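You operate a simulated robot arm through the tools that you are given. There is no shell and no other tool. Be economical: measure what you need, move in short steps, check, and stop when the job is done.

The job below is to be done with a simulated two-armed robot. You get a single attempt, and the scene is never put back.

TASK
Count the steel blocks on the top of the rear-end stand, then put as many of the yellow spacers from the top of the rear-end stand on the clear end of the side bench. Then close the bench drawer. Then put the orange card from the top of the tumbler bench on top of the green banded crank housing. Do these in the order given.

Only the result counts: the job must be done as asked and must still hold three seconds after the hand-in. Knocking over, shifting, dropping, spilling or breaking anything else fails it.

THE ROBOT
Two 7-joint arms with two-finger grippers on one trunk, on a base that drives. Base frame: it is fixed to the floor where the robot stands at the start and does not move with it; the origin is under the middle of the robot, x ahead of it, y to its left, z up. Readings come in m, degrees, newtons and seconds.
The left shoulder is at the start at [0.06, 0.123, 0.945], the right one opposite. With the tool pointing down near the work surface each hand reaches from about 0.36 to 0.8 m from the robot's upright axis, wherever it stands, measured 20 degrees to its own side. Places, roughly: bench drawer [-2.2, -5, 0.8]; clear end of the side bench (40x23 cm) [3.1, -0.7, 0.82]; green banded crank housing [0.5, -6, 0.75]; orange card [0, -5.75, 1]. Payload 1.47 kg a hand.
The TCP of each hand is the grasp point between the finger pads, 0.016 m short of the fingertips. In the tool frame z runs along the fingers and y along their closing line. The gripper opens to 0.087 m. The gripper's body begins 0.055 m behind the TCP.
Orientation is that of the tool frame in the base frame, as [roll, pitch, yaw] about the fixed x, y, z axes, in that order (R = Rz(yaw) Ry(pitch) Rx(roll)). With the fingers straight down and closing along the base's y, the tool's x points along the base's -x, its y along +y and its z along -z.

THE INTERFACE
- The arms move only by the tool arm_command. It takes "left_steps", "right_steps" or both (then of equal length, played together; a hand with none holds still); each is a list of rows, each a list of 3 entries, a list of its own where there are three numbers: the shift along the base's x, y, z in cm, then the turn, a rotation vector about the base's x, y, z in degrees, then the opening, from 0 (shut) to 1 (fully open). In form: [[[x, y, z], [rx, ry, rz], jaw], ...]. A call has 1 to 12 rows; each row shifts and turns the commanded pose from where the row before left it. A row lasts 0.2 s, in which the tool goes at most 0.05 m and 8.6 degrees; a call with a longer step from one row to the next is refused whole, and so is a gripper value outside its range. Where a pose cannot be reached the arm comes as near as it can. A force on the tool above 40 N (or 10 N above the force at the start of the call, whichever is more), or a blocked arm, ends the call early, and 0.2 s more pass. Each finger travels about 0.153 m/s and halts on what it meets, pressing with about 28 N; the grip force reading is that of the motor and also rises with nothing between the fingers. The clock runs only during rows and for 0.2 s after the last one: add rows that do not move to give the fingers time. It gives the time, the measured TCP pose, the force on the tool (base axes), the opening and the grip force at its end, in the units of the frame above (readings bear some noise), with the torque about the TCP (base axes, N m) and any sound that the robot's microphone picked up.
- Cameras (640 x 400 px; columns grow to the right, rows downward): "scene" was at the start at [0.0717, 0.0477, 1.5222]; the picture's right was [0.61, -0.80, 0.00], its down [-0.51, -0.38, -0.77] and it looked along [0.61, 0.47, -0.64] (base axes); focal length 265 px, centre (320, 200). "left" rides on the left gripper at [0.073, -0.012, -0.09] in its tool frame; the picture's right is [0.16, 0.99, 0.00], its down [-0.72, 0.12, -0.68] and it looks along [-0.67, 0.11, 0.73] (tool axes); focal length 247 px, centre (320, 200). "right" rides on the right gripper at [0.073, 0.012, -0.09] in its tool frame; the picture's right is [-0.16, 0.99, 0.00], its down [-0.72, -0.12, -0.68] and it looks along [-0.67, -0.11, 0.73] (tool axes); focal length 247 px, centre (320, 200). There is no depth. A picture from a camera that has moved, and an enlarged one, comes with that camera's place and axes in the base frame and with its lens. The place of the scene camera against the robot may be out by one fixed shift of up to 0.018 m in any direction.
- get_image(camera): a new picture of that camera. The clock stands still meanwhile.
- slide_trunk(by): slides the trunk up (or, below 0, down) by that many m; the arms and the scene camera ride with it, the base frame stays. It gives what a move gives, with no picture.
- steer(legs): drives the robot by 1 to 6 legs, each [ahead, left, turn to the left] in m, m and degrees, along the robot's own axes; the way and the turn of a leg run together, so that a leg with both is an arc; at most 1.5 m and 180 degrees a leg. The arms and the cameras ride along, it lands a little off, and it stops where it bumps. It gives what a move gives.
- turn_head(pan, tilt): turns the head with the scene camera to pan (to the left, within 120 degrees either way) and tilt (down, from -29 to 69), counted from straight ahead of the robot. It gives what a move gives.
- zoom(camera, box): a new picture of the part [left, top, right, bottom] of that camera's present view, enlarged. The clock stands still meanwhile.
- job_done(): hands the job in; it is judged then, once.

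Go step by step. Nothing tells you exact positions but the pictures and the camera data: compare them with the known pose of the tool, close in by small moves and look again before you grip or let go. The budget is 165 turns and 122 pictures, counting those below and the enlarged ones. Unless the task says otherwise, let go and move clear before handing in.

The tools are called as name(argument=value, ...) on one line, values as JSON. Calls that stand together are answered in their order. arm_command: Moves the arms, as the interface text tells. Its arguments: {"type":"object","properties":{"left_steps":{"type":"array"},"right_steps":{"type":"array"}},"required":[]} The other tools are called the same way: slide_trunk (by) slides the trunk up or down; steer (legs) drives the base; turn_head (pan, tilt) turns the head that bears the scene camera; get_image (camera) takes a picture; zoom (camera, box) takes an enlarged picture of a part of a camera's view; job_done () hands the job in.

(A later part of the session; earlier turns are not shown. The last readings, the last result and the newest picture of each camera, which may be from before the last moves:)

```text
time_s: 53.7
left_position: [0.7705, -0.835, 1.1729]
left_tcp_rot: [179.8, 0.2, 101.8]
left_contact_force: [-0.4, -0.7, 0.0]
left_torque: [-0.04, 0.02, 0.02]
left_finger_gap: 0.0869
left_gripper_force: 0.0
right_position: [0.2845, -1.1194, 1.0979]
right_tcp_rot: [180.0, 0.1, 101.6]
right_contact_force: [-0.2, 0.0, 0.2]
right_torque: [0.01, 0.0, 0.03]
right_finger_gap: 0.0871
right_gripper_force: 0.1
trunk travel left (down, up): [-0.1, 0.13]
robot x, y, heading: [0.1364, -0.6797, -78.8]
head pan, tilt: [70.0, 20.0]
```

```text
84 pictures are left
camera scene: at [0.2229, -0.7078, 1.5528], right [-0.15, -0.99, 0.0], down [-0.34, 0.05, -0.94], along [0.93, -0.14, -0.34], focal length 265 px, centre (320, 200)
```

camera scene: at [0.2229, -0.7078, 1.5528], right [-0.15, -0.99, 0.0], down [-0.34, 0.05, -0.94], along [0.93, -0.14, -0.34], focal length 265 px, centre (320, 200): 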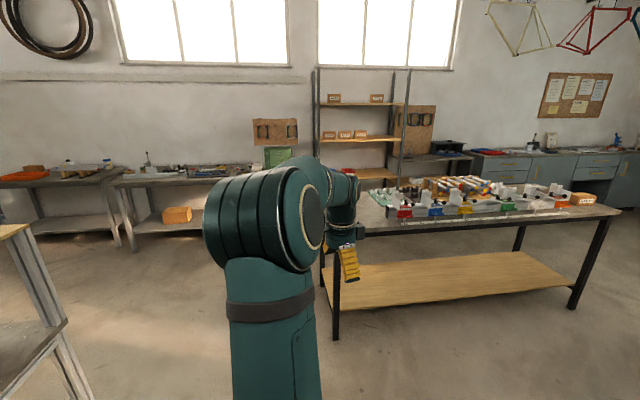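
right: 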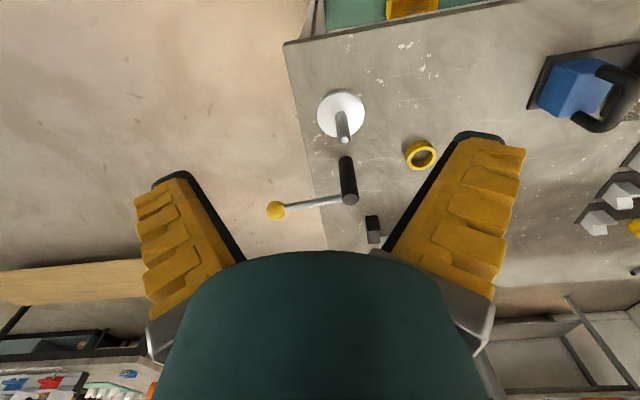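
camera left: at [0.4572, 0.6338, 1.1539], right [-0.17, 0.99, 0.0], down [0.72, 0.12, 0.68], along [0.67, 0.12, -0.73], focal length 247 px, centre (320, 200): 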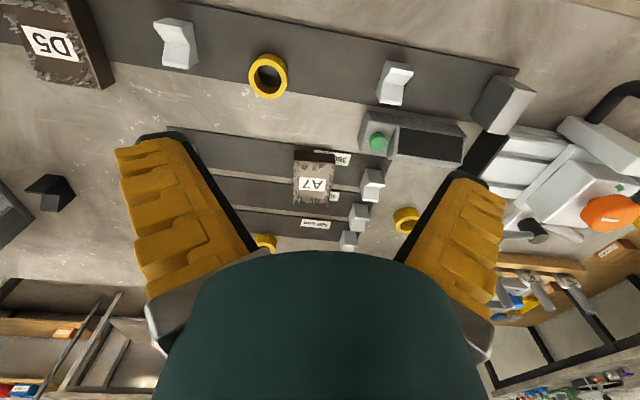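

The three matching profile stands suggest the front one (chainstay rails, "HUB 120 mm / PAIR" card) is the rear-end stand. I return to it with both arms tucked clear and inspect all its pieces.

steer(legs=[[-0.7, 0, 0], [0, 0, 79]])

arm_command(left_steps=[[[-2, 1, 3], [0, 0, 0], 1], [[-2, 1, 2], [0, 0, 0], 1], [[-2, 1, 2], [0, 0, 0], 1], [[-2, 0, 1], [0, 0, 0], 1], [[0, 0, 0], [0, 0, 0], 1], [[0, 0, 0], [0, 0, 0], 1], [[0, 0, 0], [0, 0, 0], 1], [[0, 0, 0], [0, 0, 0], 1], [[0, 0, 0], [0, 0, 0], 1], [[0, 0, 0], [0, 0, 0], 1]], right_steps=[[[-1, -4, 2], [0, 0, 0], 1], [[-1, -4, 2], [0, 0, 0], 1], [[-1, -4, 0], [0, 0, 0], 1], [[-1, -4, 0], [0, 0, 0], 1], [[-1, -4, 0], [0, 0, 0], 1], [[-1, -4, 0], [0, 0, 0], 1], [[-2, -4, 0], [0, 0, 0], 1], [[-2, -4, 0], [0, 0, 0], 1], [[-2, -4, 0], [0, 0, 0], 1], [[-2, -4, 0], [0, 0, 0], 1]])

turn_head(pan=15, tilt=40)

get_image(camera="scene")

```text
time_s: 60.9
left_position: [0.2599, 0.6006, 1.1716]
left_tcp_rot: [179.9, 0.2, -178.1]
left_contact_force: [-0.2, -0.2, -0.5]
left_torque: [0.03, -0.02, 0.01]
left_finger_gap: 0.0869
left_gripper_force: 0.0
right_position: [0.4551, 0.0724, 1.0976]
right_tcp_rot: [179.9, 0.1, -178.3]
right_contact_force: [-0.2, 0.4, -0.2]
right_torque: [0.0, 0.02, 0.03]
right_finger_gap: 0.0871
right_gripper_force: 0.1
trunk travel left (down, up): [-0.1, 0.13]
robot x, y, heading: [-0.0002, 0.0026, 1.7]
head pan, tilt: [70.0, 20.0]
```

```text
time_s: 63.1
left_position: [0.1793, 0.6286, 1.2539]
left_tcp_rot: [179.7, 0.3, -178.1]
left_contact_force: [-0.3, 0.9, -0.3]
left_torque: [0.07, 0.02, 0.0]
left_finger_gap: 0.0872
left_gripper_force: 0.1
right_position: [0.315, -0.3268, 1.1422]
right_tcp_rot: [180.0, 0.1, -178.3]
right_contact_force: [-0.1, -0.5, 0.2]
right_torque: [-0.02, -0.03, -0.03]
right_finger_gap: 0.087
right_gripper_force: 0.1
trunk travel left (down, up): [-0.1, 0.13]
robot x, y, heading: [-0.0025, -0.0009, 1.4]
head pan, tilt: [70.0, 20.0]
```

```text
time_s: 64.4
left_position: [0.1799, 0.6302, 1.2533]
left_tcp_rot: [179.8, 0.3, -178.1]
left_contact_force: [0.8, -0.6, 0.5]
left_torque: [-0.03, 0.02, 0.02]
left_finger_gap: 0.0869
left_gripper_force: 0.1
right_position: [0.3149, -0.3252, 1.1415]
right_tcp_rot: [179.9, 0.2, -178.4]
right_contact_force: [0.0, -0.1, -0.8]
right_torque: [0.03, -0.01, 0.02]
right_finger_gap: 0.0873
right_gripper_force: 0.1
trunk travel left (down, up): [-0.1, 0.13]
robot x, y, heading: [-0.0008, -0.0024, 1.5]
head pan, tilt: [15.0, 40.0]
```

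```text
83 pictures are left
camera scene: at [0.0812, 0.0213, 1.5215], right [0.28, -0.96, 0.0], down [-0.62, -0.18, -0.77], along [0.73, 0.22, -0.64], focal length 265 px, centre (320, 200)
```

scene: 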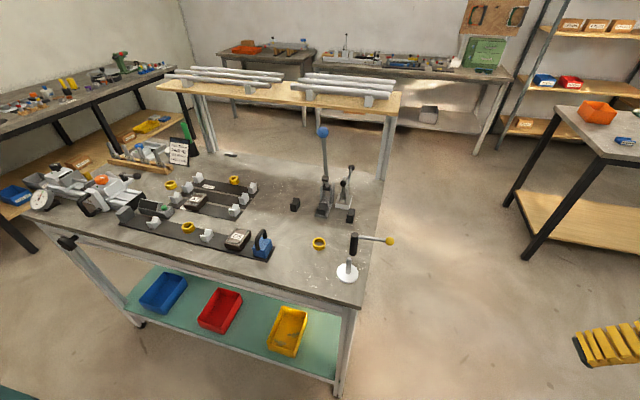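

zoom(camera="scene", box=[280, 120, 420, 290])

zoom(camera="scene", box=[110, 165, 290, 265])

zoom(camera="scene", box=[150, 30, 410, 170])

zoom(camera="scene", box=[20, 120, 200, 250])

```text
2.35 times, centred on (350, 205) of scene
camera zoom: at [0.0812, 0.0213, 1.5215], right [0.28, -0.96, 0.0], down [-0.62, -0.18, -0.77], along [0.73, 0.22, -0.64], focal length 624 px, centre (249, 188)
```

zoom: 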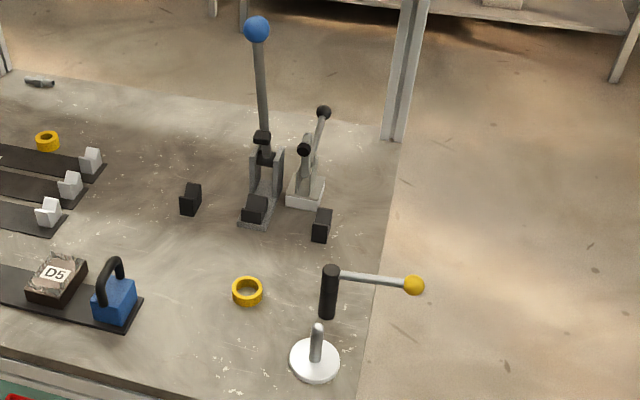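

```text
3.56 times, centred on (200, 215) of scene
camera zoom: at [0.0812, 0.0213, 1.5215], right [0.28, -0.96, 0.0], down [-0.62, -0.18, -0.77], along [0.73, 0.22, -0.64], focal length 944 px, centre (747, 147)
```

zoom: 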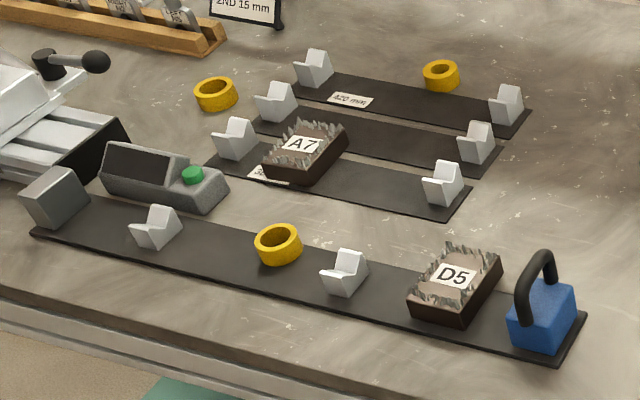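

```text
2.46 times, centred on (280, 100) of scene
camera zoom: at [0.0812, 0.0213, 1.5215], right [0.28, -0.96, 0.0], down [-0.62, -0.18, -0.77], along [0.73, 0.22, -0.64], focal length 653 px, centre (418, 446)
```

zoom: 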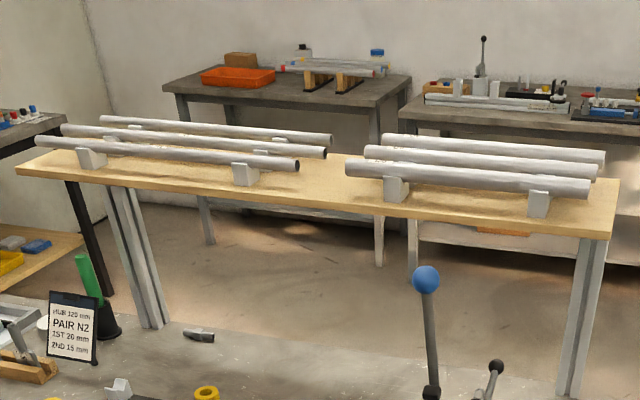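

```text
3.08 times, centred on (110, 185) of scene
camera zoom: at [0.0812, 0.0213, 1.5215], right [0.28, -0.96, 0.0], down [-0.62, -0.18, -0.77], along [0.73, 0.22, -0.64], focal length 817 px, centre (966, 246)
```

zoom: 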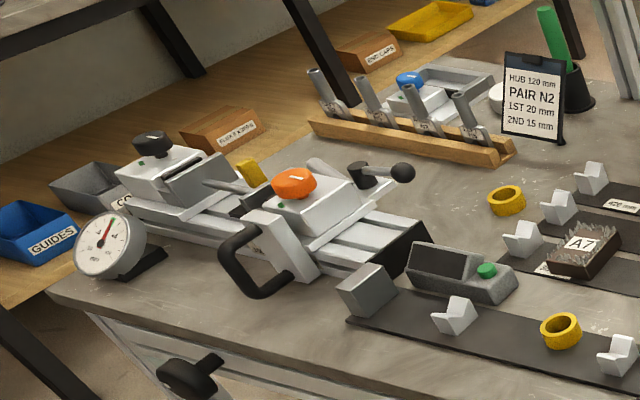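

I bring the left camera close to D5 for a detailed view of those pieces.

arm_command(left_steps=[[[2.6, -2.2, -2.4], [0, 0, 0], 1], [[2.6, -2.2, -2.4], [0, 0, 0], 1], [[2.6, -2.2, -2.4], [0, 0, 0], 1], [[2.6, -2.2, -2.4], [0, 0, 0], 1], [[2.6, -2.2, -2.4], [0, 0, 0], 1], [[2.6, -2.2, -2.4], [0, 0, 0], 1], [[2.6, -2.2, -2.4], [0, 0, 0], 1], [[2.6, -2.2, -2.4], [0, 0, 0], 1], [[2.6, -2.2, -2.4], [0, 0, 0], 1], [[2.6, -2.2, -2.4], [0, 0, 0], 1]])

get_image(camera="left")

get_image(camera="right")

```text
time_s: 66.6
left_position: [0.4388, 0.4083, 1.0133]
left_tcp_rot: [179.9, 0.2, -178.1]
left_contact_force: [0.3, -0.6, -0.3]
left_torque: [0.02, 0.01, 0.0]
left_finger_gap: 0.0871
left_gripper_force: 0.0
right_position: [0.3156, -0.3265, 1.1411]
right_tcp_rot: [179.8, 0.0, -178.4]
right_contact_force: [0.4, 0.5, 0.0]
right_torque: [0.01, 0.03, 0.0]
right_finger_gap: 0.0869
right_gripper_force: 0.1
trunk travel left (down, up): [-0.1, 0.13]
robot x, y, heading: [-0.0075, 0.002, 1.4]
head pan, tilt: [15.0, 40.0]
```

```text
78 pictures are left
camera left: at [0.3658, 0.3934, 1.1026], right [-0.19, 0.98, 0.0], down [0.72, 0.14, 0.68], along [0.67, 0.13, -0.73], focal length 247 px, centre (320, 200)
```

left: 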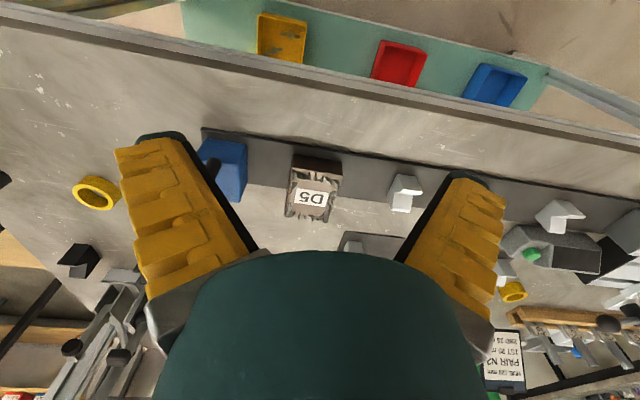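

```text
77 pictures are left
camera right: at [0.2411, -0.3177, 1.2301], right [0.13, 0.99, 0.0], down [0.73, -0.1, 0.68], along [0.67, -0.09, -0.73], focal length 247 px, centre (320, 200)
```

right: 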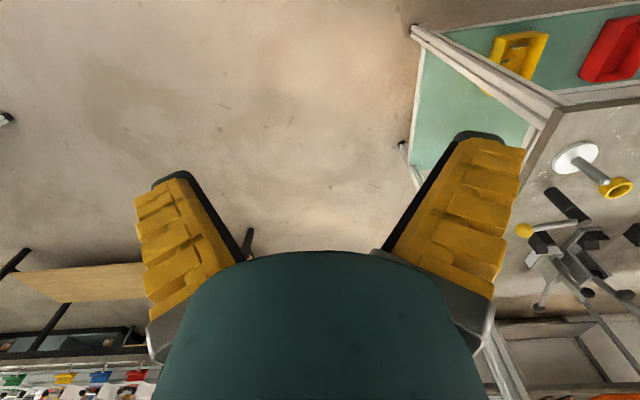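

zoom(camera="left", box=[260, 140, 380, 230])

zoom(camera="scene", box=[270, 160, 370, 240])

```text
4.44 times, centred on (320, 185) of left
camera zoom: at [0.3658, 0.3934, 1.1026], right [-0.19, 0.98, 0.0], down [0.72, 0.14, 0.68], along [0.67, 0.13, -0.73], focal length 1098 px, centre (320, 267)
```

zoom: 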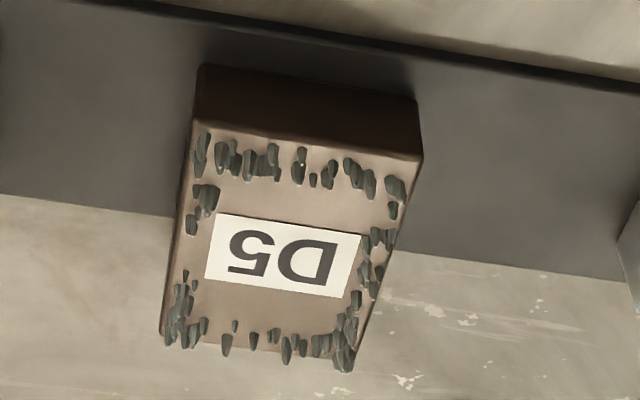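

```text
5.00 times, centred on (320, 200) of scene
camera zoom: at [0.0824, 0.021, 1.5213], right [0.28, -0.96, 0.0], down [-0.62, -0.18, -0.77], along [0.73, 0.22, -0.64], focal length 1327 px, centre (320, 200)
```

zoom: 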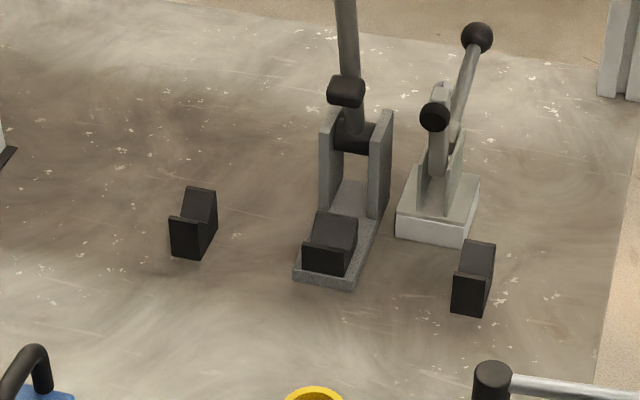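

The D5 and A7 pieces are the rough burred blocks: two, on a stand that carries four yellow spacers; no more are visible, so I will move two spacers. I raise the left hand and shift the robot left so that each hand can take one (front-rail ring with the left, the right-hand ring with the right).

arm_command(left_steps=[[[0, 0, 4], [0, 0, 0], 1], [[0, 0, 4], [0, 0, 0], 1], [[-1, 2, 3], [0, 0, 0], 1], [[0, 4, 0], [0, 0, 0], 1]])

steer(legs=[[0, 0.12, -1.4]])

```text
time_s: 67.6
left_position: [0.4308, 0.4713, 1.122]
left_tcp_rot: [179.8, 0.3, -178.2]
left_contact_force: [1.0, 0.0, 0.2]
left_torque: [0.0, 0.02, 0.01]
left_finger_gap: 0.087
left_gripper_force: 0.1
right_position: [0.3146, -0.3249, 1.1414]
right_tcp_rot: [179.9, 0.1, -178.4]
right_contact_force: [-0.4, 0.1, -0.7]
right_torque: [0.03, 0.01, 0.02]
right_finger_gap: 0.0872
right_gripper_force: 0.1
trunk travel left (down, up): [-0.1, 0.13]
robot x, y, heading: [-0.004, -0.0002, 1.6]
head pan, tilt: [15.0, 40.0]
```

```text
time_s: 69.3
left_position: [0.44, 0.58, 1.1229]
left_tcp_rot: [179.9, 0.2, -179.6]
left_contact_force: [0.1, -0.3, -0.6]
left_torque: [-0.01, -0.01, 0.0]
left_finger_gap: 0.0868
left_gripper_force: 0.1
right_position: [0.3056, -0.2133, 1.1413]
right_tcp_rot: [179.9, 0.0, -179.8]
right_contact_force: [0.8, 0.1, -0.1]
right_torque: [0.0, 0.01, -0.01]
right_finger_gap: 0.0871
right_gripper_force: 0.1
trunk travel left (down, up): [-0.1, 0.13]
robot x, y, heading: [-0.0038, 0.1199, -0.2]
head pan, tilt: [15.0, 40.0]
```

arm_command(left_steps=[[[1, 0.2, 0], [0, 0, 0], 1], [[1, 0.2, 0], [0, 0, 0], 1], [[1, 0.2, -1], [0, 0, 0], 1], [[1, 0.2, -1], [0, 0, 0], 1], [[1, 0.2, -1], [0, 0, 0], 1], [[1, 0.2, -1], [0, 0, 0], 1], [[1, 0.2, -1], [0, 0, 0], 1], [[1, 0.2, -1], [0, 0, 0], 1], [[1, 0.2, -1], [0, 0, 0], 1], [[0, 0, 0], [0, 0, 0], 1]], right_steps=[[[2.2, 3.9, 0], [0, 0, 0], 1], [[2.2, 3.9, 0], [0, 0, 0], 1], [[2.2, 3.9, -0.5], [0, 0, 0], 1], [[2.2, 3.9, -0.5], [0, 0, 0], 1], [[2.2, 3.9, -1], [0, 0, 0], 1], [[2.2, 3.9, -1], [0, 0, 0], 1], [[2.2, 3.9, -1], [0, 0, 0], 1], [[2.2, 3.9, -1], [0, 0, 0], 1], [[2.2, 3.9, -1], [0, 0, 0], 1], [[2.2, 3.5, -1], [0, 0, 0], 1]])

get_image(camera="left")

get_image(camera="right")

```text
time_s: 71.5
left_position: [0.5295, 0.5968, 1.0528]
left_tcp_rot: [179.7, 0.2, -179.5]
left_contact_force: [0.1, 0.5, -0.5]
left_torque: [0.01, -0.01, 0.01]
left_finger_gap: 0.0871
left_gripper_force: 0.0
right_position: [0.5251, 0.1709, 1.0716]
right_tcp_rot: [179.9, 0.2, -179.8]
right_contact_force: [0.3, -0.4, 0.5]
right_torque: [-0.02, 0.04, 0.01]
right_finger_gap: 0.087
right_gripper_force: 0.1
trunk travel left (down, up): [-0.1, 0.13]
robot x, y, heading: [-0.0052, 0.121, 0.1]
head pan, tilt: [15.0, 40.0]
```

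```text
74 pictures are left
camera left: at [0.4574, 0.5845, 1.1425], right [-0.17, 0.99, 0.0], down [0.72, 0.12, 0.68], along [0.67, 0.12, -0.73], focal length 247 px, centre (320, 200)
```

left: 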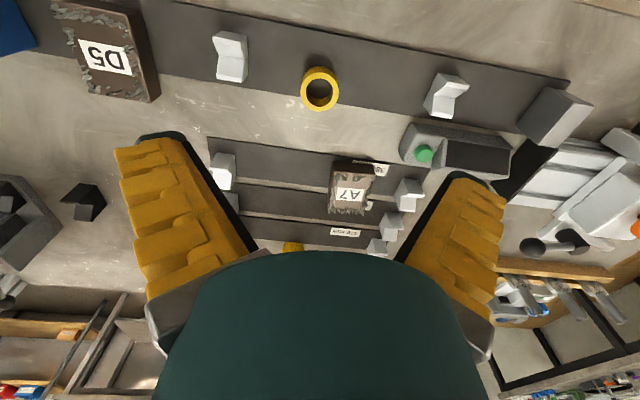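

```text
73 pictures are left
camera right: at [0.4507, 0.182, 1.1605], right [0.15, 0.99, 0.0], down [0.72, -0.11, 0.68], along [0.67, -0.1, -0.73], focal length 247 px, centre (320, 200)
```

right: 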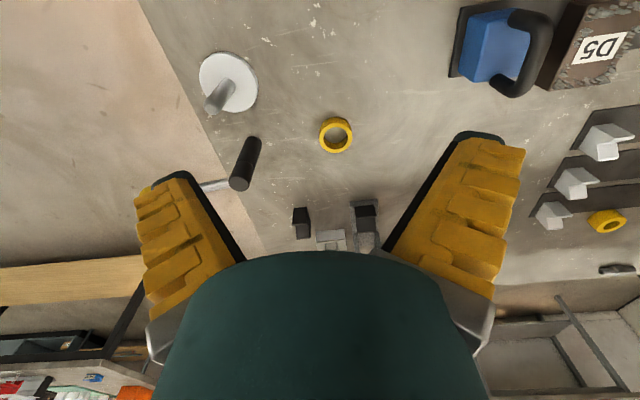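

arm_command(left_steps=[[[0.5, 0.1, 0], [0, 0, 0], 1], [[0.5, 0.1, 0], [0, 0, 0], 1], [[0.5, 0.2, -1.5], [0, 0, 0], 1], [[0, 0, -2.5], [0, 0, 0], 1], [[0, 0, -2.5], [0, 0, 0], 1], [[0, 0, -2.5], [0, 0, 0], 1], [[0, 0, -1.3], [0, 0, 0], 1], [[0, 0, 0], [0, 0, 0], 1]], right_steps=[[[2.5, 0.3, 0], [0, 0, 0], 1], [[2.5, 0.3, 0], [0, 0, 0], 1], [[2.7, 0.3, 0], [0, 0, 0], 1], [[0, 0, -3], [0, 0, 0], 1], [[0, 0, -3], [0, 0, 0], 1], [[0, 0, -3], [0, 0, 0], 1], [[0, 0, -3], [0, 0, 0], 1], [[0, 0, 0], [0, 0, 0], 1]])

get_image(camera="left")

get_image(camera="right")

```text
time_s: 73.3
left_position: [0.5439, 0.6008, 0.9502]
left_tcp_rot: [179.8, 0.2, -179.5]
left_contact_force: [-0.5, -0.3, 1.6]
left_torque: [0.0, 0.01, 0.0]
left_finger_gap: 0.0868
left_gripper_force: 0.0
right_position: [0.601, 0.1798, 0.952]
right_tcp_rot: [179.8, 0.1, -179.8]
right_contact_force: [-0.5, 0.2, 0.7]
right_torque: [0.02, -0.01, 0.0]
right_finger_gap: 0.0872
right_gripper_force: 0.1
trunk travel left (down, up): [-0.1, 0.13]
robot x, y, heading: [-0.0054, 0.1204, -0.1]
head pan, tilt: [15.0, 40.0]
```

```text
72 pictures are left
camera left: at [0.471, 0.5876, 1.0409], right [-0.17, 0.99, 0.0], down [0.72, 0.12, 0.68], along [0.67, 0.12, -0.73], focal length 247 px, centre (320, 200)
```

left: 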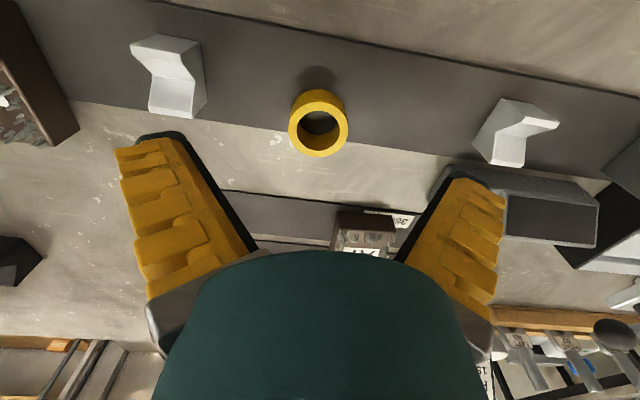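

```text
71 pictures are left
camera right: at [0.5271, 0.1897, 1.0417], right [0.15, 0.99, 0.0], down [0.72, -0.11, 0.68], along [0.67, -0.1, -0.73], focal length 247 px, centre (320, 200)
```

right: 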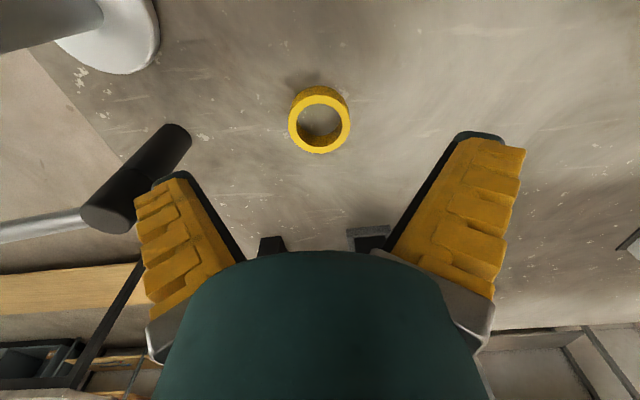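

Both hands are centred over their rings; I lower and close gently, watching the force.

arm_command(left_steps=[[[-0.4, 0, -2], [0, 0, 0], 1], [[0, 0, -1.5], [0, 0, 0], 1], [[0, 0, -1], [0, 0, 0], 1], [[0, 0, 0], [0, 0, 0], 1]], right_steps=[[[-0.5, 0, -2], [0, 0, 0], 1], [[0, 0, -1.5], [0, 0, 0], 1], [[0, 0, -1], [0, 0, 0], 1], [[0, 0, 0], [0, 0, 0], 1]])

get_image(camera="left")

get_image(camera="right")

```text
time_s: 74.3
left_position: [0.5418, 0.6023, 0.9042]
left_tcp_rot: [179.8, 0.4, -179.5]
left_contact_force: [-1.0, -1.2, -0.2]
left_torque: [-0.01, 0.03, 0.0]
left_finger_gap: 0.087
left_gripper_force: 0.0
right_position: [0.597, 0.182, 0.9075]
right_tcp_rot: [179.8, 0.1, -179.8]
right_contact_force: [-0.4, -1.2, -0.2]
right_torque: [0.01, 0.02, -0.01]
right_finger_gap: 0.087
right_gripper_force: 0.0
trunk travel left (down, up): [-0.1, 0.13]
robot x, y, heading: [-0.0043, 0.1209, 0.3]
head pan, tilt: [15.0, 40.0]
```

```text
70 pictures are left
camera left: at [0.4684, 0.5887, 0.995], right [-0.17, 0.99, 0.0], down [0.72, 0.12, 0.68], along [0.67, 0.12, -0.73], focal length 247 px, centre (320, 200)
```

left: 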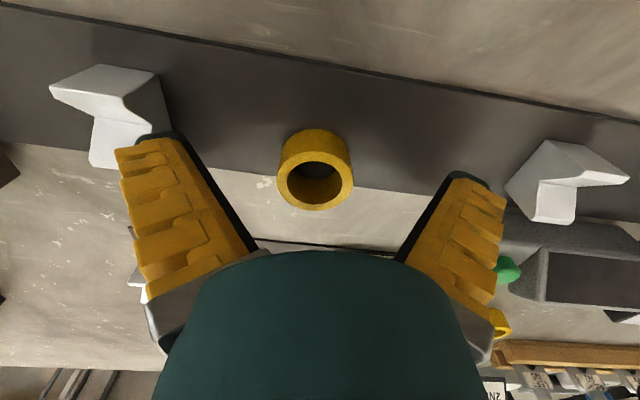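

```text
69 pictures are left
camera right: at [0.5231, 0.1913, 0.9967], right [0.15, 0.99, 0.0], down [0.72, -0.11, 0.68], along [0.67, -0.1, -0.73], focal length 247 px, centre (320, 200)
```

right: 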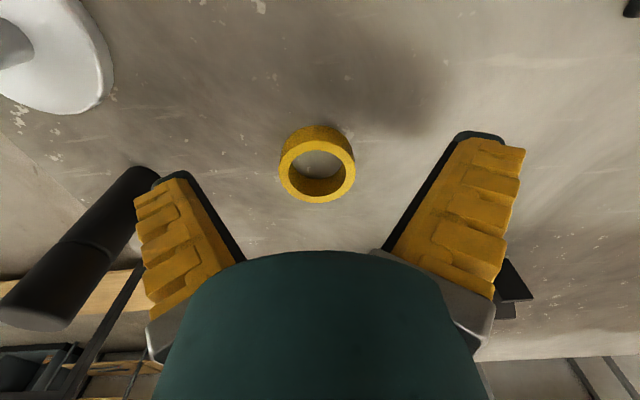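

arm_command(left_steps=[[[0, 0, -0.2], [0, 0, 0], 1], [[0, 0, 0], [0, 0, 0], 1], [[0, 0, 0], [0, 0, 0], 0.3], [[0, 0, 0], [0, 0, 0], 0.3], [[0, 0, 0], [0, 0, 0], 0.3], [[0, 0, 0], [0, 0, 0], 0.3]], right_steps=[[[0, 0, -0.4], [0, 0, 0], 1], [[0, 0, -0.4], [0, 0, 0], 1], [[0, 0, 0], [0, 0, 0], 0.3], [[0, 0, 0], [0, 0, 0], 0.3], [[0, 0, 0], [0, 0, 0], 0.3], [[0, 0, 0], [0, 0, 0], 0.3]])

```text
time_s: 75.7
left_position: [0.54, 0.6027, 0.9037]
left_tcp_rot: [179.6, 0.3, -179.5]
left_contact_force: [0.4, -0.2, 2.6]
left_torque: [0.0, -0.06, 0.0]
left_finger_gap: 0.0276
left_gripper_force: 28.1
right_position: [0.5967, 0.1815, 0.8994]
right_tcp_rot: [179.8, 0.2, -179.8]
right_contact_force: [0.7, -0.6, 3.9]
right_torque: [-0.05, -0.11, -0.02]
right_finger_gap: 0.0315
right_gripper_force: 28.0
trunk travel left (down, up): [-0.1, 0.13]
robot x, y, heading: [-0.0064, 0.1201, 0.1]
head pan, tilt: [15.0, 40.0]
```

get_image(camera="left")

get_image(camera="right")

```text
68 pictures are left
camera left: at [0.4678, 0.5886, 0.9932], right [-0.17, 0.99, 0.0], down [0.72, 0.12, 0.68], along [0.67, 0.12, -0.73], focal length 247 px, centre (320, 200)
```

left: 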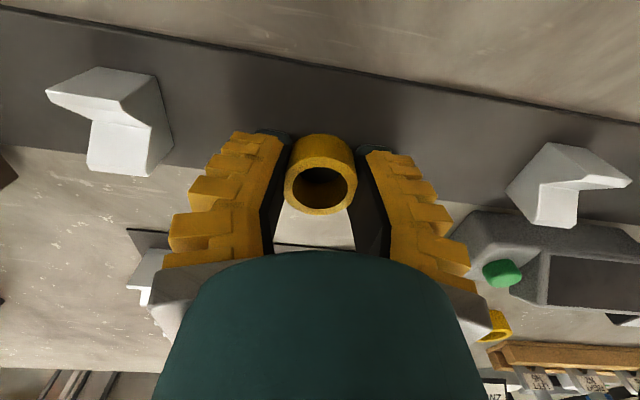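

```text
67 pictures are left
camera right: at [0.5229, 0.1913, 0.9884], right [0.15, 0.99, 0.0], down [0.72, -0.12, 0.68], along [0.67, -0.1, -0.73], focal length 247 px, centre (320, 200)
```

right: 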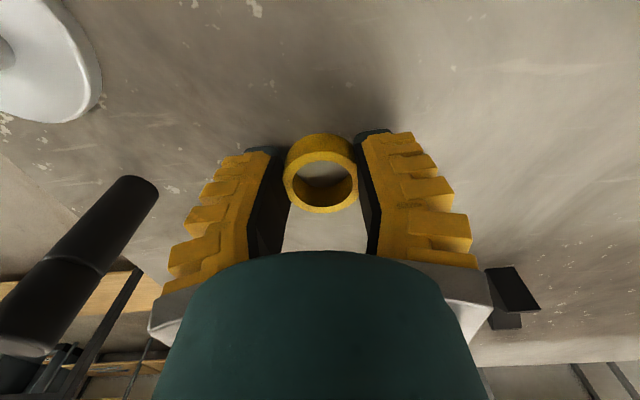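

Both rings sit between the fingers. I lift gently and check.

arm_command(left_steps=[[[0, 0, 1], [0, 0, 0], 0.1], [[0, 0, 1.5], [0, 0, 0], 0.1], [[0, 0, 3], [0, 0, 0], 0.1], [[0, 0, 4], [0, 0, 0], 0.1], [[0, 0, 4], [0, 0, 0], 0.1]], right_steps=[[[0, 0, 1], [0, 0, 0], 0.1], [[0, 0, 1.5], [0, 0, 0], 0.1], [[0, 0, 3], [0, 0, 0], 0.1], [[0, 0, 4], [0, 0, 0], 0.1], [[0, 0, 4], [0, 0, 0], 0.1]])

get_image(camera="left")

get_image(camera="right")

```text
time_s: 76.9
left_position: [0.5402, 0.6003, 1.0365]
left_tcp_rot: [179.8, 0.3, -179.6]
left_contact_force: [-0.8, -0.5, 0.1]
left_torque: [-0.02, 0.0, 0.03]
left_finger_gap: 0.0261
left_gripper_force: 27.7
right_position: [0.5952, 0.1821, 1.0332]
right_tcp_rot: [179.8, 0.1, -179.7]
right_contact_force: [-0.5, -0.2, -0.2]
right_torque: [-0.01, -0.02, -0.02]
right_finger_gap: 0.03
right_gripper_force: 27.4
trunk travel left (down, up): [-0.1, 0.13]
robot x, y, heading: [-0.0081, 0.1219, -0.2]
head pan, tilt: [15.0, 40.0]
```

```text
66 pictures are left
camera left: at [0.4669, 0.5872, 1.1274], right [-0.17, 0.99, 0.0], down [0.72, 0.12, 0.68], along [0.67, 0.12, -0.73], focal length 247 px, centre (320, 200)
```

left: 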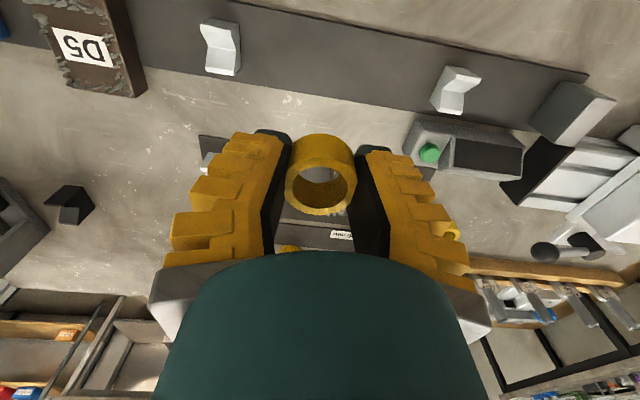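

```text
65 pictures are left
camera right: at [0.5214, 0.192, 1.1216], right [0.15, 0.99, 0.0], down [0.72, -0.11, 0.68], along [0.67, -0.1, -0.73], focal length 247 px, centre (320, 200)
```

right: 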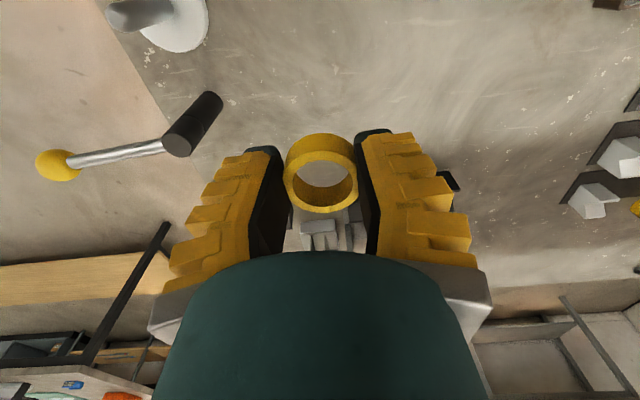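

Both rings are held. I raise and draw the hands in, then drive round the bench's right end toward the side bench.

arm_command(left_steps=[[[-1.5, -1, 2.5], [0, 0, 0], 0.1], [[-1.5, -2, 2.5], [0, 0, 0], 0.1], [[-2, -2, 2.5], [0, 0, 0], 0.1], [[-2, -2, 2.5], [0, 0, 0], 0.1], [[-2, -2, 0], [0, 0, 0], 0.1], [[-2, -2, 0], [0, 0, 0], 0.1], [[-2, -1, 0], [0, 0, 0], 0.1]], right_steps=[[[-2, -1, 2.5], [0, 0, 0], 0.1], [[-3, -2, 2.5], [0, 0, 0], 0.1], [[-3, -2, 2.5], [0, 0, 0], 0.1], [[-3, -2, 2.5], [0, 0, 0], 0.1], [[-3, -2, 0], [0, 0, 0], 0.1], [[-3, -3, 0], [0, 0, 0], 0.1], [[-2, -3, 0], [0, 0, 0], 0.1]])

steer(legs=[[0, -0.65, 0], [0.6, 0, 0]])

turn_head(pan=0, tilt=25)

get_image(camera="scene")

```text
time_s: 78.5
left_position: [0.4084, 0.4793, 1.1371]
left_tcp_rot: [179.7, 0.2, -179.5]
left_contact_force: [-0.5, 0.0, 0.4]
left_torque: [0.03, 0.0, -0.01]
left_finger_gap: 0.0251
left_gripper_force: 27.9
right_position: [0.4067, 0.0319, 1.1348]
right_tcp_rot: [179.8, 0.1, -179.8]
right_contact_force: [0.6, -0.4, -0.4]
right_torque: [-0.02, -0.01, 0.01]
right_finger_gap: 0.0299
right_gripper_force: 27.8
trunk travel left (down, up): [-0.1, 0.13]
robot x, y, heading: [-0.0077, 0.1241, -0.1]
head pan, tilt: [15.0, 40.0]
```

```text
time_s: 87.7
left_position: [1.0195, -0.1671, 1.1381]
left_tcp_rot: [179.7, 0.1, -179.1]
left_contact_force: [0.5, -0.9, -0.5]
left_torque: [-0.03, -0.02, 0.01]
left_finger_gap: 0.0245
left_gripper_force: 27.9
right_position: [1.0195, -0.6167, 1.1328]
right_tcp_rot: [179.8, 0.2, -179.3]
right_contact_force: [0.5, 0.7, -0.3]
right_torque: [0.03, 0.0, -0.02]
right_finger_gap: 0.0294
right_gripper_force: 27.8
trunk travel left (down, up): [-0.1, 0.13]
robot x, y, heading: [0.6044, -0.5296, 0.4]
head pan, tilt: [15.0, 40.0]
```

```text
time_s: 88.5
left_position: [1.0192, -0.1692, 1.1378]
left_tcp_rot: [179.9, 0.2, -179.1]
left_contact_force: [-0.6, 0.1, -0.8]
left_torque: [0.02, 0.0, 0.0]
left_finger_gap: 0.0247
left_gripper_force: 28.3
right_position: [1.0181, -0.6171, 1.1344]
right_tcp_rot: [179.8, 0.0, -179.3]
right_contact_force: [0.4, 0.2, -0.4]
right_torque: [0.02, -0.01, 0.0]
right_finger_gap: 0.0291
right_gripper_force: 28.0
trunk travel left (down, up): [-0.1, 0.13]
robot x, y, heading: [0.6051, -0.5283, 0.3]
head pan, tilt: [0.0, 25.0]
```

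```text
64 pictures are left
camera scene: at [0.7012, -0.5344, 1.5447], right [0.01, -1.0, 0.0], down [-0.42, 0.0, -0.91], along [0.91, 0.01, -0.42], focal length 265 px, centre (320, 200)
```

scene: 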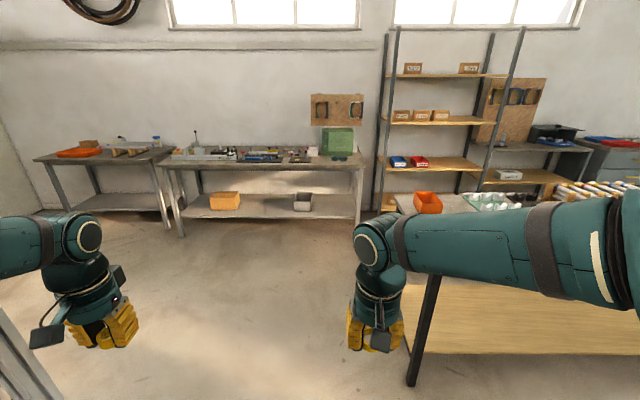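

The finger gaps have crept down slightly, so I check that the rings aren't slipping.

zoom(camera="left", box=[230, 90, 410, 250])

zoom(camera="right", box=[230, 90, 410, 250])

zoom(camera="scene", box=[150, 110, 390, 230])

```text
2.50 times, centred on (320, 170) of left
camera zoom: at [0.946, -0.182, 1.2274], right [-0.17, 0.98, 0.0], down [0.72, 0.12, 0.68], along [0.67, 0.12, -0.73], focal length 617 px, centre (320, 275)
```

zoom: 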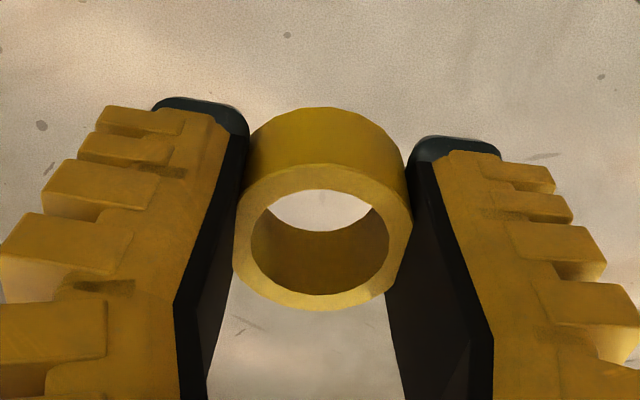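

```text
2.50 times, centred on (320, 170) of right
camera zoom: at [0.9448, -0.6073, 1.2227], right [0.15, 0.99, 0.0], down [0.72, -0.11, 0.68], along [0.67, -0.1, -0.73], focal length 617 px, centre (320, 275)
```

zoom: 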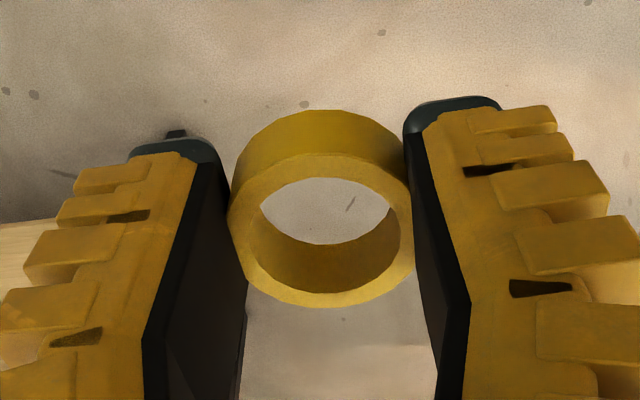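

```text
2.67 times, centred on (270, 170) of scene
camera zoom: at [0.7012, -0.5344, 1.5447], right [0.01, -1.0, 0.0], down [-0.42, 0.0, -0.91], along [0.91, 0.01, -0.42], focal length 708 px, centre (453, 280)
```

zoom: 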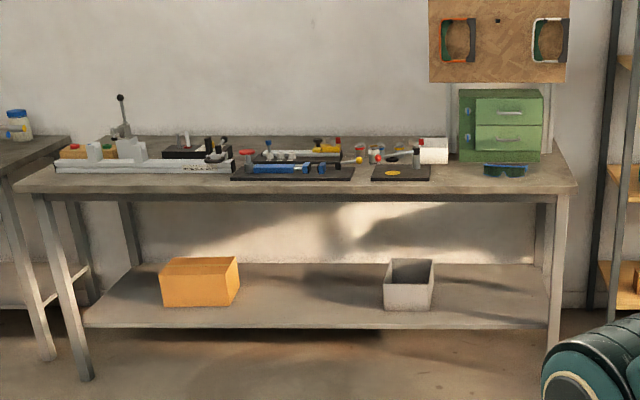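

The rings are secure. The clear end is the right end of the wall bench, in front of the green drawers with goggles near; I drive closer.

steer(legs=[[1.0, 0.02, 0], [0.7, -0.1, 0]])

turn_head(pan=-5, tilt=45)

get_image(camera="scene")

```text
time_s: 97.0
left_position: [2.6961, -0.2352, 1.1379]
left_tcp_rot: [179.7, 0.2, -178.7]
left_contact_force: [0.5, -0.5, -1.1]
left_torque: [0.01, 0.02, 0.02]
left_finger_gap: 0.0245
left_gripper_force: 28.0
right_position: [2.7004, -0.6837, 1.1344]
right_tcp_rot: [179.8, 0.1, -178.9]
right_contact_force: [0.0, 0.4, -0.5]
right_torque: [0.03, 0.0, -0.02]
right_finger_gap: 0.0288
right_gripper_force: 28.0
trunk travel left (down, up): [-0.1, 0.13]
robot x, y, heading: [2.2837, -0.6031, 0.9]
head pan, tilt: [0.0, 25.0]
```

```text
time_s: 97.9
left_position: [2.6938, -0.2357, 1.1378]
left_tcp_rot: [179.7, 0.2, -178.7]
left_contact_force: [-0.1, -0.8, -0.2]
left_torque: [-0.01, 0.0, -0.01]
left_finger_gap: 0.0244
left_gripper_force: 28.0
right_position: [2.6995, -0.6828, 1.133]
right_tcp_rot: [179.8, 0.1, -179.0]
right_contact_force: [0.3, 0.1, 0.5]
right_torque: [0.01, 0.0, -0.01]
right_finger_gap: 0.0289
right_gripper_force: 28.2
trunk travel left (down, up): [-0.1, 0.13]
robot x, y, heading: [2.2841, -0.5989, 0.9]
head pan, tilt: [-5.0, 45.0]
```

```text
60 pictures are left
camera scene: at [2.3694, -0.6111, 1.5142], right [-0.07, -1.0, 0.0], down [-0.7, 0.05, -0.71], along [0.71, -0.05, -0.71], focal length 265 px, centre (320, 200)
```

scene: 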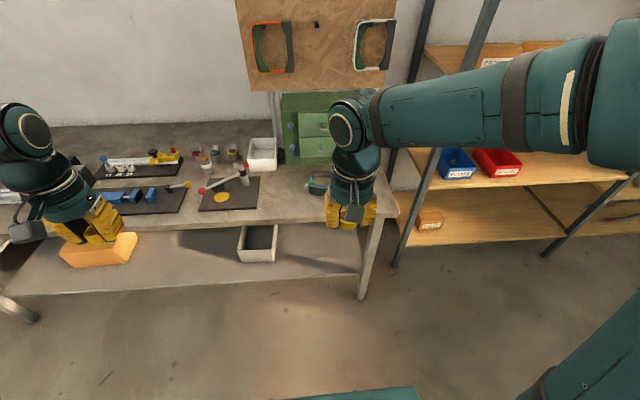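

get_image(camera="right")

zoom(camera="scene", box=[180, 130, 420, 250])

```text
59 pictures are left
camera right: at [2.6245, -0.675, 1.2227], right [0.14, 0.99, 0.0], down [0.72, -0.1, 0.68], along [0.67, -0.09, -0.73], focal length 247 px, centre (320, 200)
```

right: 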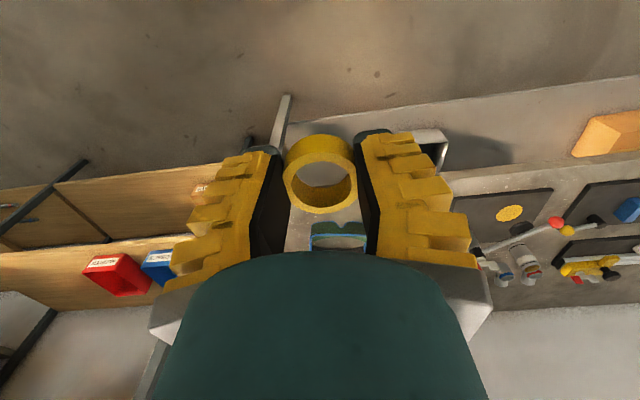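

```text
2.67 times, centred on (300, 190) of scene
camera zoom: at [2.3694, -0.6111, 1.5142], right [-0.07, -1.0, 0.0], down [-0.7, 0.05, -0.71], along [0.71, -0.05, -0.71], focal length 708 px, centre (373, 227)
```

zoom: 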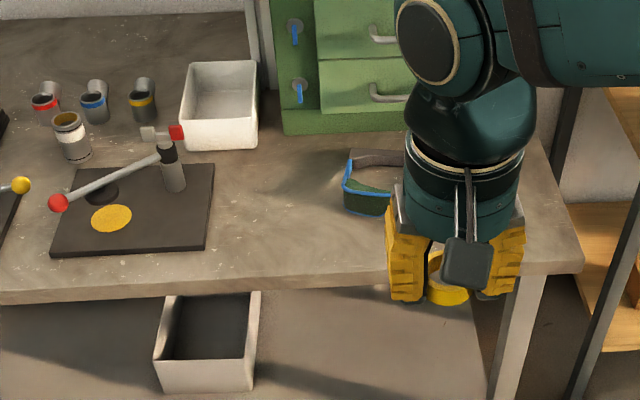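

steer(legs=[[0.13, -0.07, -0.9]])

arm_command(right_steps=[[[0, -3, 0], [0, 0, 0], 0.1], [[0, -3, 0], [0, 0, 0], 0.1], [[0, -3, 0], [0, 0, 0], 0.1], [[0, -3, 0], [0, 0, 0], 0.1]], left_steps=[[[0, 0, 0], [0, 0, 0], 0.1], [[0, 0, 0], [0, 0, 0], 0.1], [[0, 0, 0], [0, 0, 0], 0.1], [[0, 0, 0], [0, 0, 0], 0.1]])

get_image(camera="scene")

```text
time_s: 99.2
left_position: [2.8303, -0.3099, 1.1373]
left_tcp_rot: [179.7, 0.3, -179.5]
left_contact_force: [1.2, 0.3, -0.7]
left_torque: [0.01, 0.05, 0.02]
left_finger_gap: 0.0245
left_gripper_force: 28.0
right_position: [2.827, -0.7599, 1.1332]
right_tcp_rot: [179.8, 0.0, -179.8]
right_contact_force: [0.9, -0.8, 0.2]
right_torque: [0.01, 0.02, 0.0]
right_finger_gap: 0.0292
right_gripper_force: 28.3
trunk travel left (down, up): [-0.1, 0.13]
robot x, y, heading: [2.4116, -0.6678, 0.1]
head pan, tilt: [-5.0, 45.0]
```

```text
time_s: 100.2
left_position: [2.8286, -0.3105, 1.1375]
left_tcp_rot: [179.8, 0.3, -179.5]
left_contact_force: [-0.2, 0.3, 0.2]
left_torque: [0.02, 0.02, 0.02]
left_finger_gap: 0.0244
left_gripper_force: 27.9
right_position: [2.8245, -0.8799, 1.1342]
right_tcp_rot: [179.7, 0.1, -179.8]
right_contact_force: [0.3, -0.9, -0.6]
right_torque: [0.02, -0.01, -0.01]
right_finger_gap: 0.0289
right_gripper_force: 28.1
trunk travel left (down, up): [-0.1, 0.13]
robot x, y, heading: [2.4101, -0.6728, -0.0]
head pan, tilt: [-5.0, 45.0]
```

```text
57 pictures are left
camera scene: at [2.4971, -0.6819, 1.5142], right [-0.09, -1.0, 0.0], down [-0.7, 0.06, -0.71], along [0.7, -0.06, -0.71], focal length 265 px, centre (320, 200)
```

scene: 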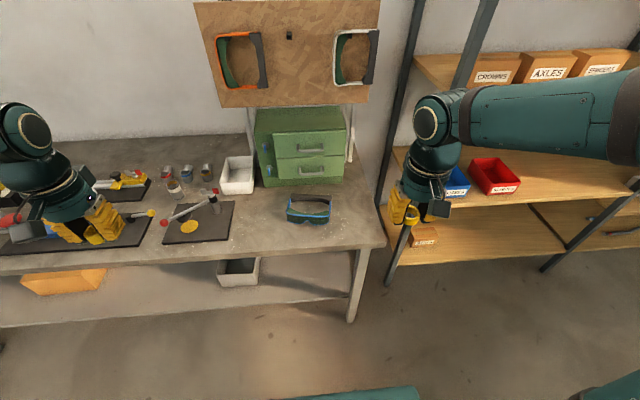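

I move both hands over free spots: left of the goggles (3.06,-0.56) and right of them (3.05,-0.825).

arm_command(left_steps=[[[2.57, -2.78, 0], [0, 0, 0], 0.1], [[2.57, -2.78, 0], [0, 0, 0], 0.1], [[2.57, -2.78, 0], [0, 0, 0], 0.1], [[2.57, -2.78, 0], [0, 0, 0], 0.1], [[2.57, -2.78, 0], [0, 0, 0], 0.1], [[2.57, -2.78, -2], [0, 0, 0], 0.1], [[2.57, -2.78, -2], [0, 0, 0], 0.1], [[2.57, -2.78, -2], [0, 0, 0], 0.1], [[2.57, -2.78, -2], [0, 0, 0], 0.1], [[0, 0, -4], [0, 0, 0], 0.1], [[0, 0, -4], [0, 0, 0], 0.1], [[0, 0, -3], [0, 0, 0], 0.1]], right_steps=[[[2.5, 0.6, 0], [0, 0, 0], 0.1], [[2.5, 0.6, 0], [0, 0, 0], 0.1], [[2.5, 0.6, 0], [0, 0, 0], 0.1], [[2.5, 0.6, 0], [0, 0, 0], 0.1], [[2.5, 0.6, 0], [0, 0, 0], 0.1], [[2.5, 0.6, -2], [0, 0, 0], 0.1], [[2.5, 0.6, -2], [0, 0, 0], 0.1], [[2.5, 0.6, -2], [0, 0, 0], 0.1], [[2.5, 0.6, -2], [0, 0, 0], 0.1], [[0, 0, -4], [0, 0, 0], 0.1], [[0, 0, -4], [0, 0, 0], 0.1], [[0, 0, -3], [0, 0, 0], 0.1]])

get_image(camera="left")

get_image(camera="right")

```text
time_s: 102.8
left_position: [3.059, -0.5599, 0.9456]
left_tcp_rot: [179.8, 0.2, -179.5]
left_contact_force: [-0.4, -0.3, 0.0]
left_torque: [-0.01, 0.02, -0.01]
left_finger_gap: 0.0243
left_gripper_force: 27.6
right_position: [3.0494, -0.8248, 0.9433]
right_tcp_rot: [179.8, 0.1, -179.8]
right_contact_force: [0.5, -0.4, -1.0]
right_torque: [-0.01, 0.01, -0.02]
right_finger_gap: 0.0288
right_gripper_force: 28.1
trunk travel left (down, up): [-0.1, 0.13]
robot x, y, heading: [2.4107, -0.6679, -0.1]
head pan, tilt: [-5.0, 45.0]
```

```text
56 pictures are left
camera left: at [2.9868, -0.5738, 1.0353], right [-0.17, 0.99, 0.0], down [0.72, 0.12, 0.68], along [0.67, 0.12, -0.73], focal length 247 px, centre (320, 200)
```

left: 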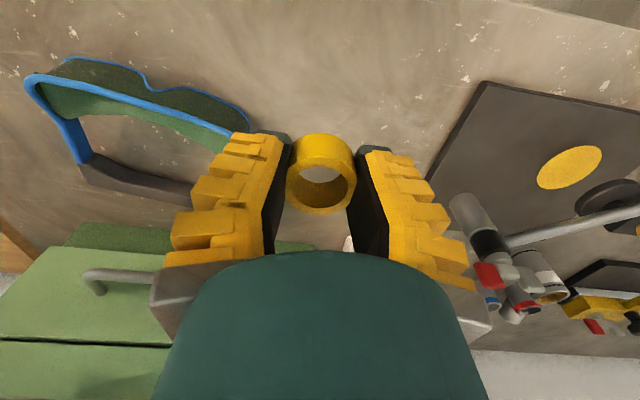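

```text
55 pictures are left
camera right: at [2.9763, -0.8141, 1.0325], right [0.15, 0.99, 0.0], down [0.72, -0.12, 0.68], along [0.67, -0.1, -0.73], focal length 247 px, centre (320, 200)
```

right: 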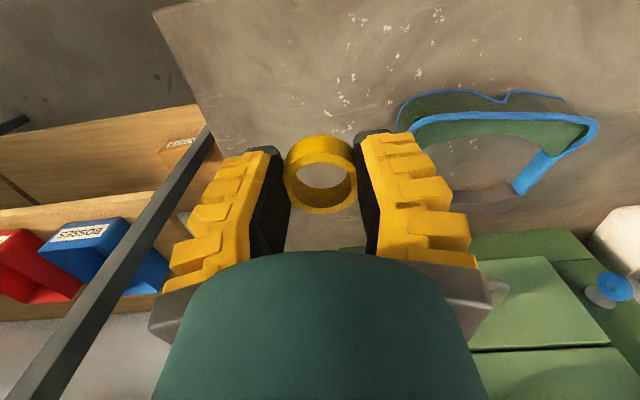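

arm_command(left_steps=[[[0, 0, -3], [0, 0, 0], 0.1], [[0, 0, -3], [0, 0, 0], 0.1], [[0, 0, -2.5], [0, 0, 0], 0.1], [[0, 0, 0], [0, 0, 0], 0.1]], right_steps=[[[0, 0, -3], [0, 0, 0], 0.1], [[0, 0, -3], [0, 0, 0], 0.1], [[0, 0, -2.5], [0, 0, 0], 0.1], [[0, 0, 0], [0, 0, 0], 0.1]])

arm_command(left_steps=[[[0, 0, -0.3], [0, 0, 0], 0.1], [[0, 0, -0.3], [0, 0, 0], 0.1], [[0, 0, 0], [0, 0, 0], 0.1]], right_steps=[[[0, 0, -0.3], [0, 0, 0], 0.1], [[0, 0, -0.3], [0, 0, 0], 0.1], [[0, 0, 0], [0, 0, 0], 0.1]])

get_image(camera="scene")

get_image(camera="left")

```text
time_s: 103.8
left_position: [3.0578, -0.5607, 0.8621]
left_tcp_rot: [179.9, 0.3, -179.5]
left_contact_force: [-0.7, 0.4, -0.1]
left_torque: [-0.01, 0.03, -0.01]
left_finger_gap: 0.0245
left_gripper_force: 28.1
right_position: [3.0506, -0.8232, 0.8604]
right_tcp_rot: [179.8, 0.0, -179.9]
right_contact_force: [0.2, -0.3, 0.0]
right_torque: [0.01, -0.02, -0.01]
right_finger_gap: 0.0289
right_gripper_force: 28.4
trunk travel left (down, up): [-0.1, 0.13]
robot x, y, heading: [2.4119, -0.6688, -0.0]
head pan, tilt: [-5.0, 45.0]
```

```text
time_s: 104.6
left_position: [3.0601, -0.5601, 0.8565]
left_tcp_rot: [179.7, 0.4, -179.5]
left_contact_force: [-1.1, 0.2, -0.8]
left_torque: [-0.04, 0.01, 0.02]
left_finger_gap: 0.0244
left_gripper_force: 27.7
right_position: [3.0503, -0.8239, 0.8542]
right_tcp_rot: [179.7, 0.2, -179.8]
right_contact_force: [-1.2, -0.4, -0.5]
right_torque: [-0.02, -0.04, -0.04]
right_finger_gap: 0.029
right_gripper_force: 28.1
trunk travel left (down, up): [-0.1, 0.13]
robot x, y, heading: [2.4115, -0.6688, 0.1]
head pan, tilt: [-5.0, 45.0]
```

```text
54 pictures are left
camera scene: at [2.4972, -0.6813, 1.5142], right [-0.09, -1.0, 0.0], down [-0.7, 0.06, -0.71], along [0.7, -0.06, -0.71], focal length 265 px, centre (320, 200)
```

scene: 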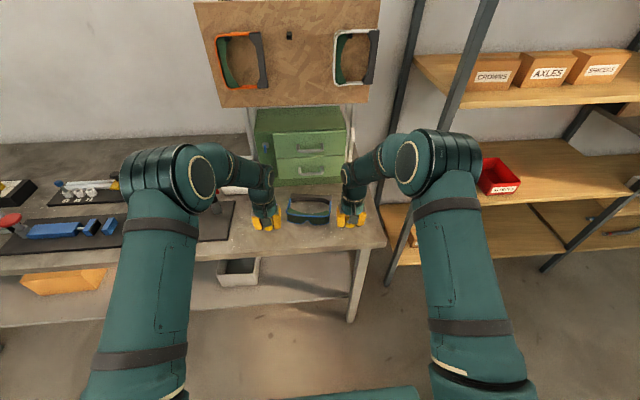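

```text
53 pictures are left
camera left: at [2.9874, -0.5741, 0.9464], right [-0.17, 0.99, 0.0], down [0.72, 0.12, 0.68], along [0.67, 0.12, -0.73], focal length 247 px, centre (320, 200)
```

left: 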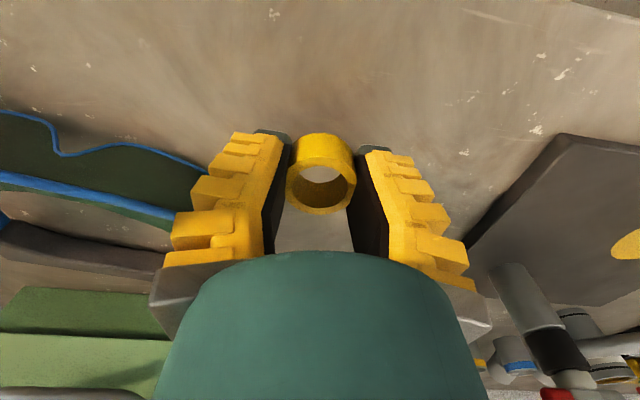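

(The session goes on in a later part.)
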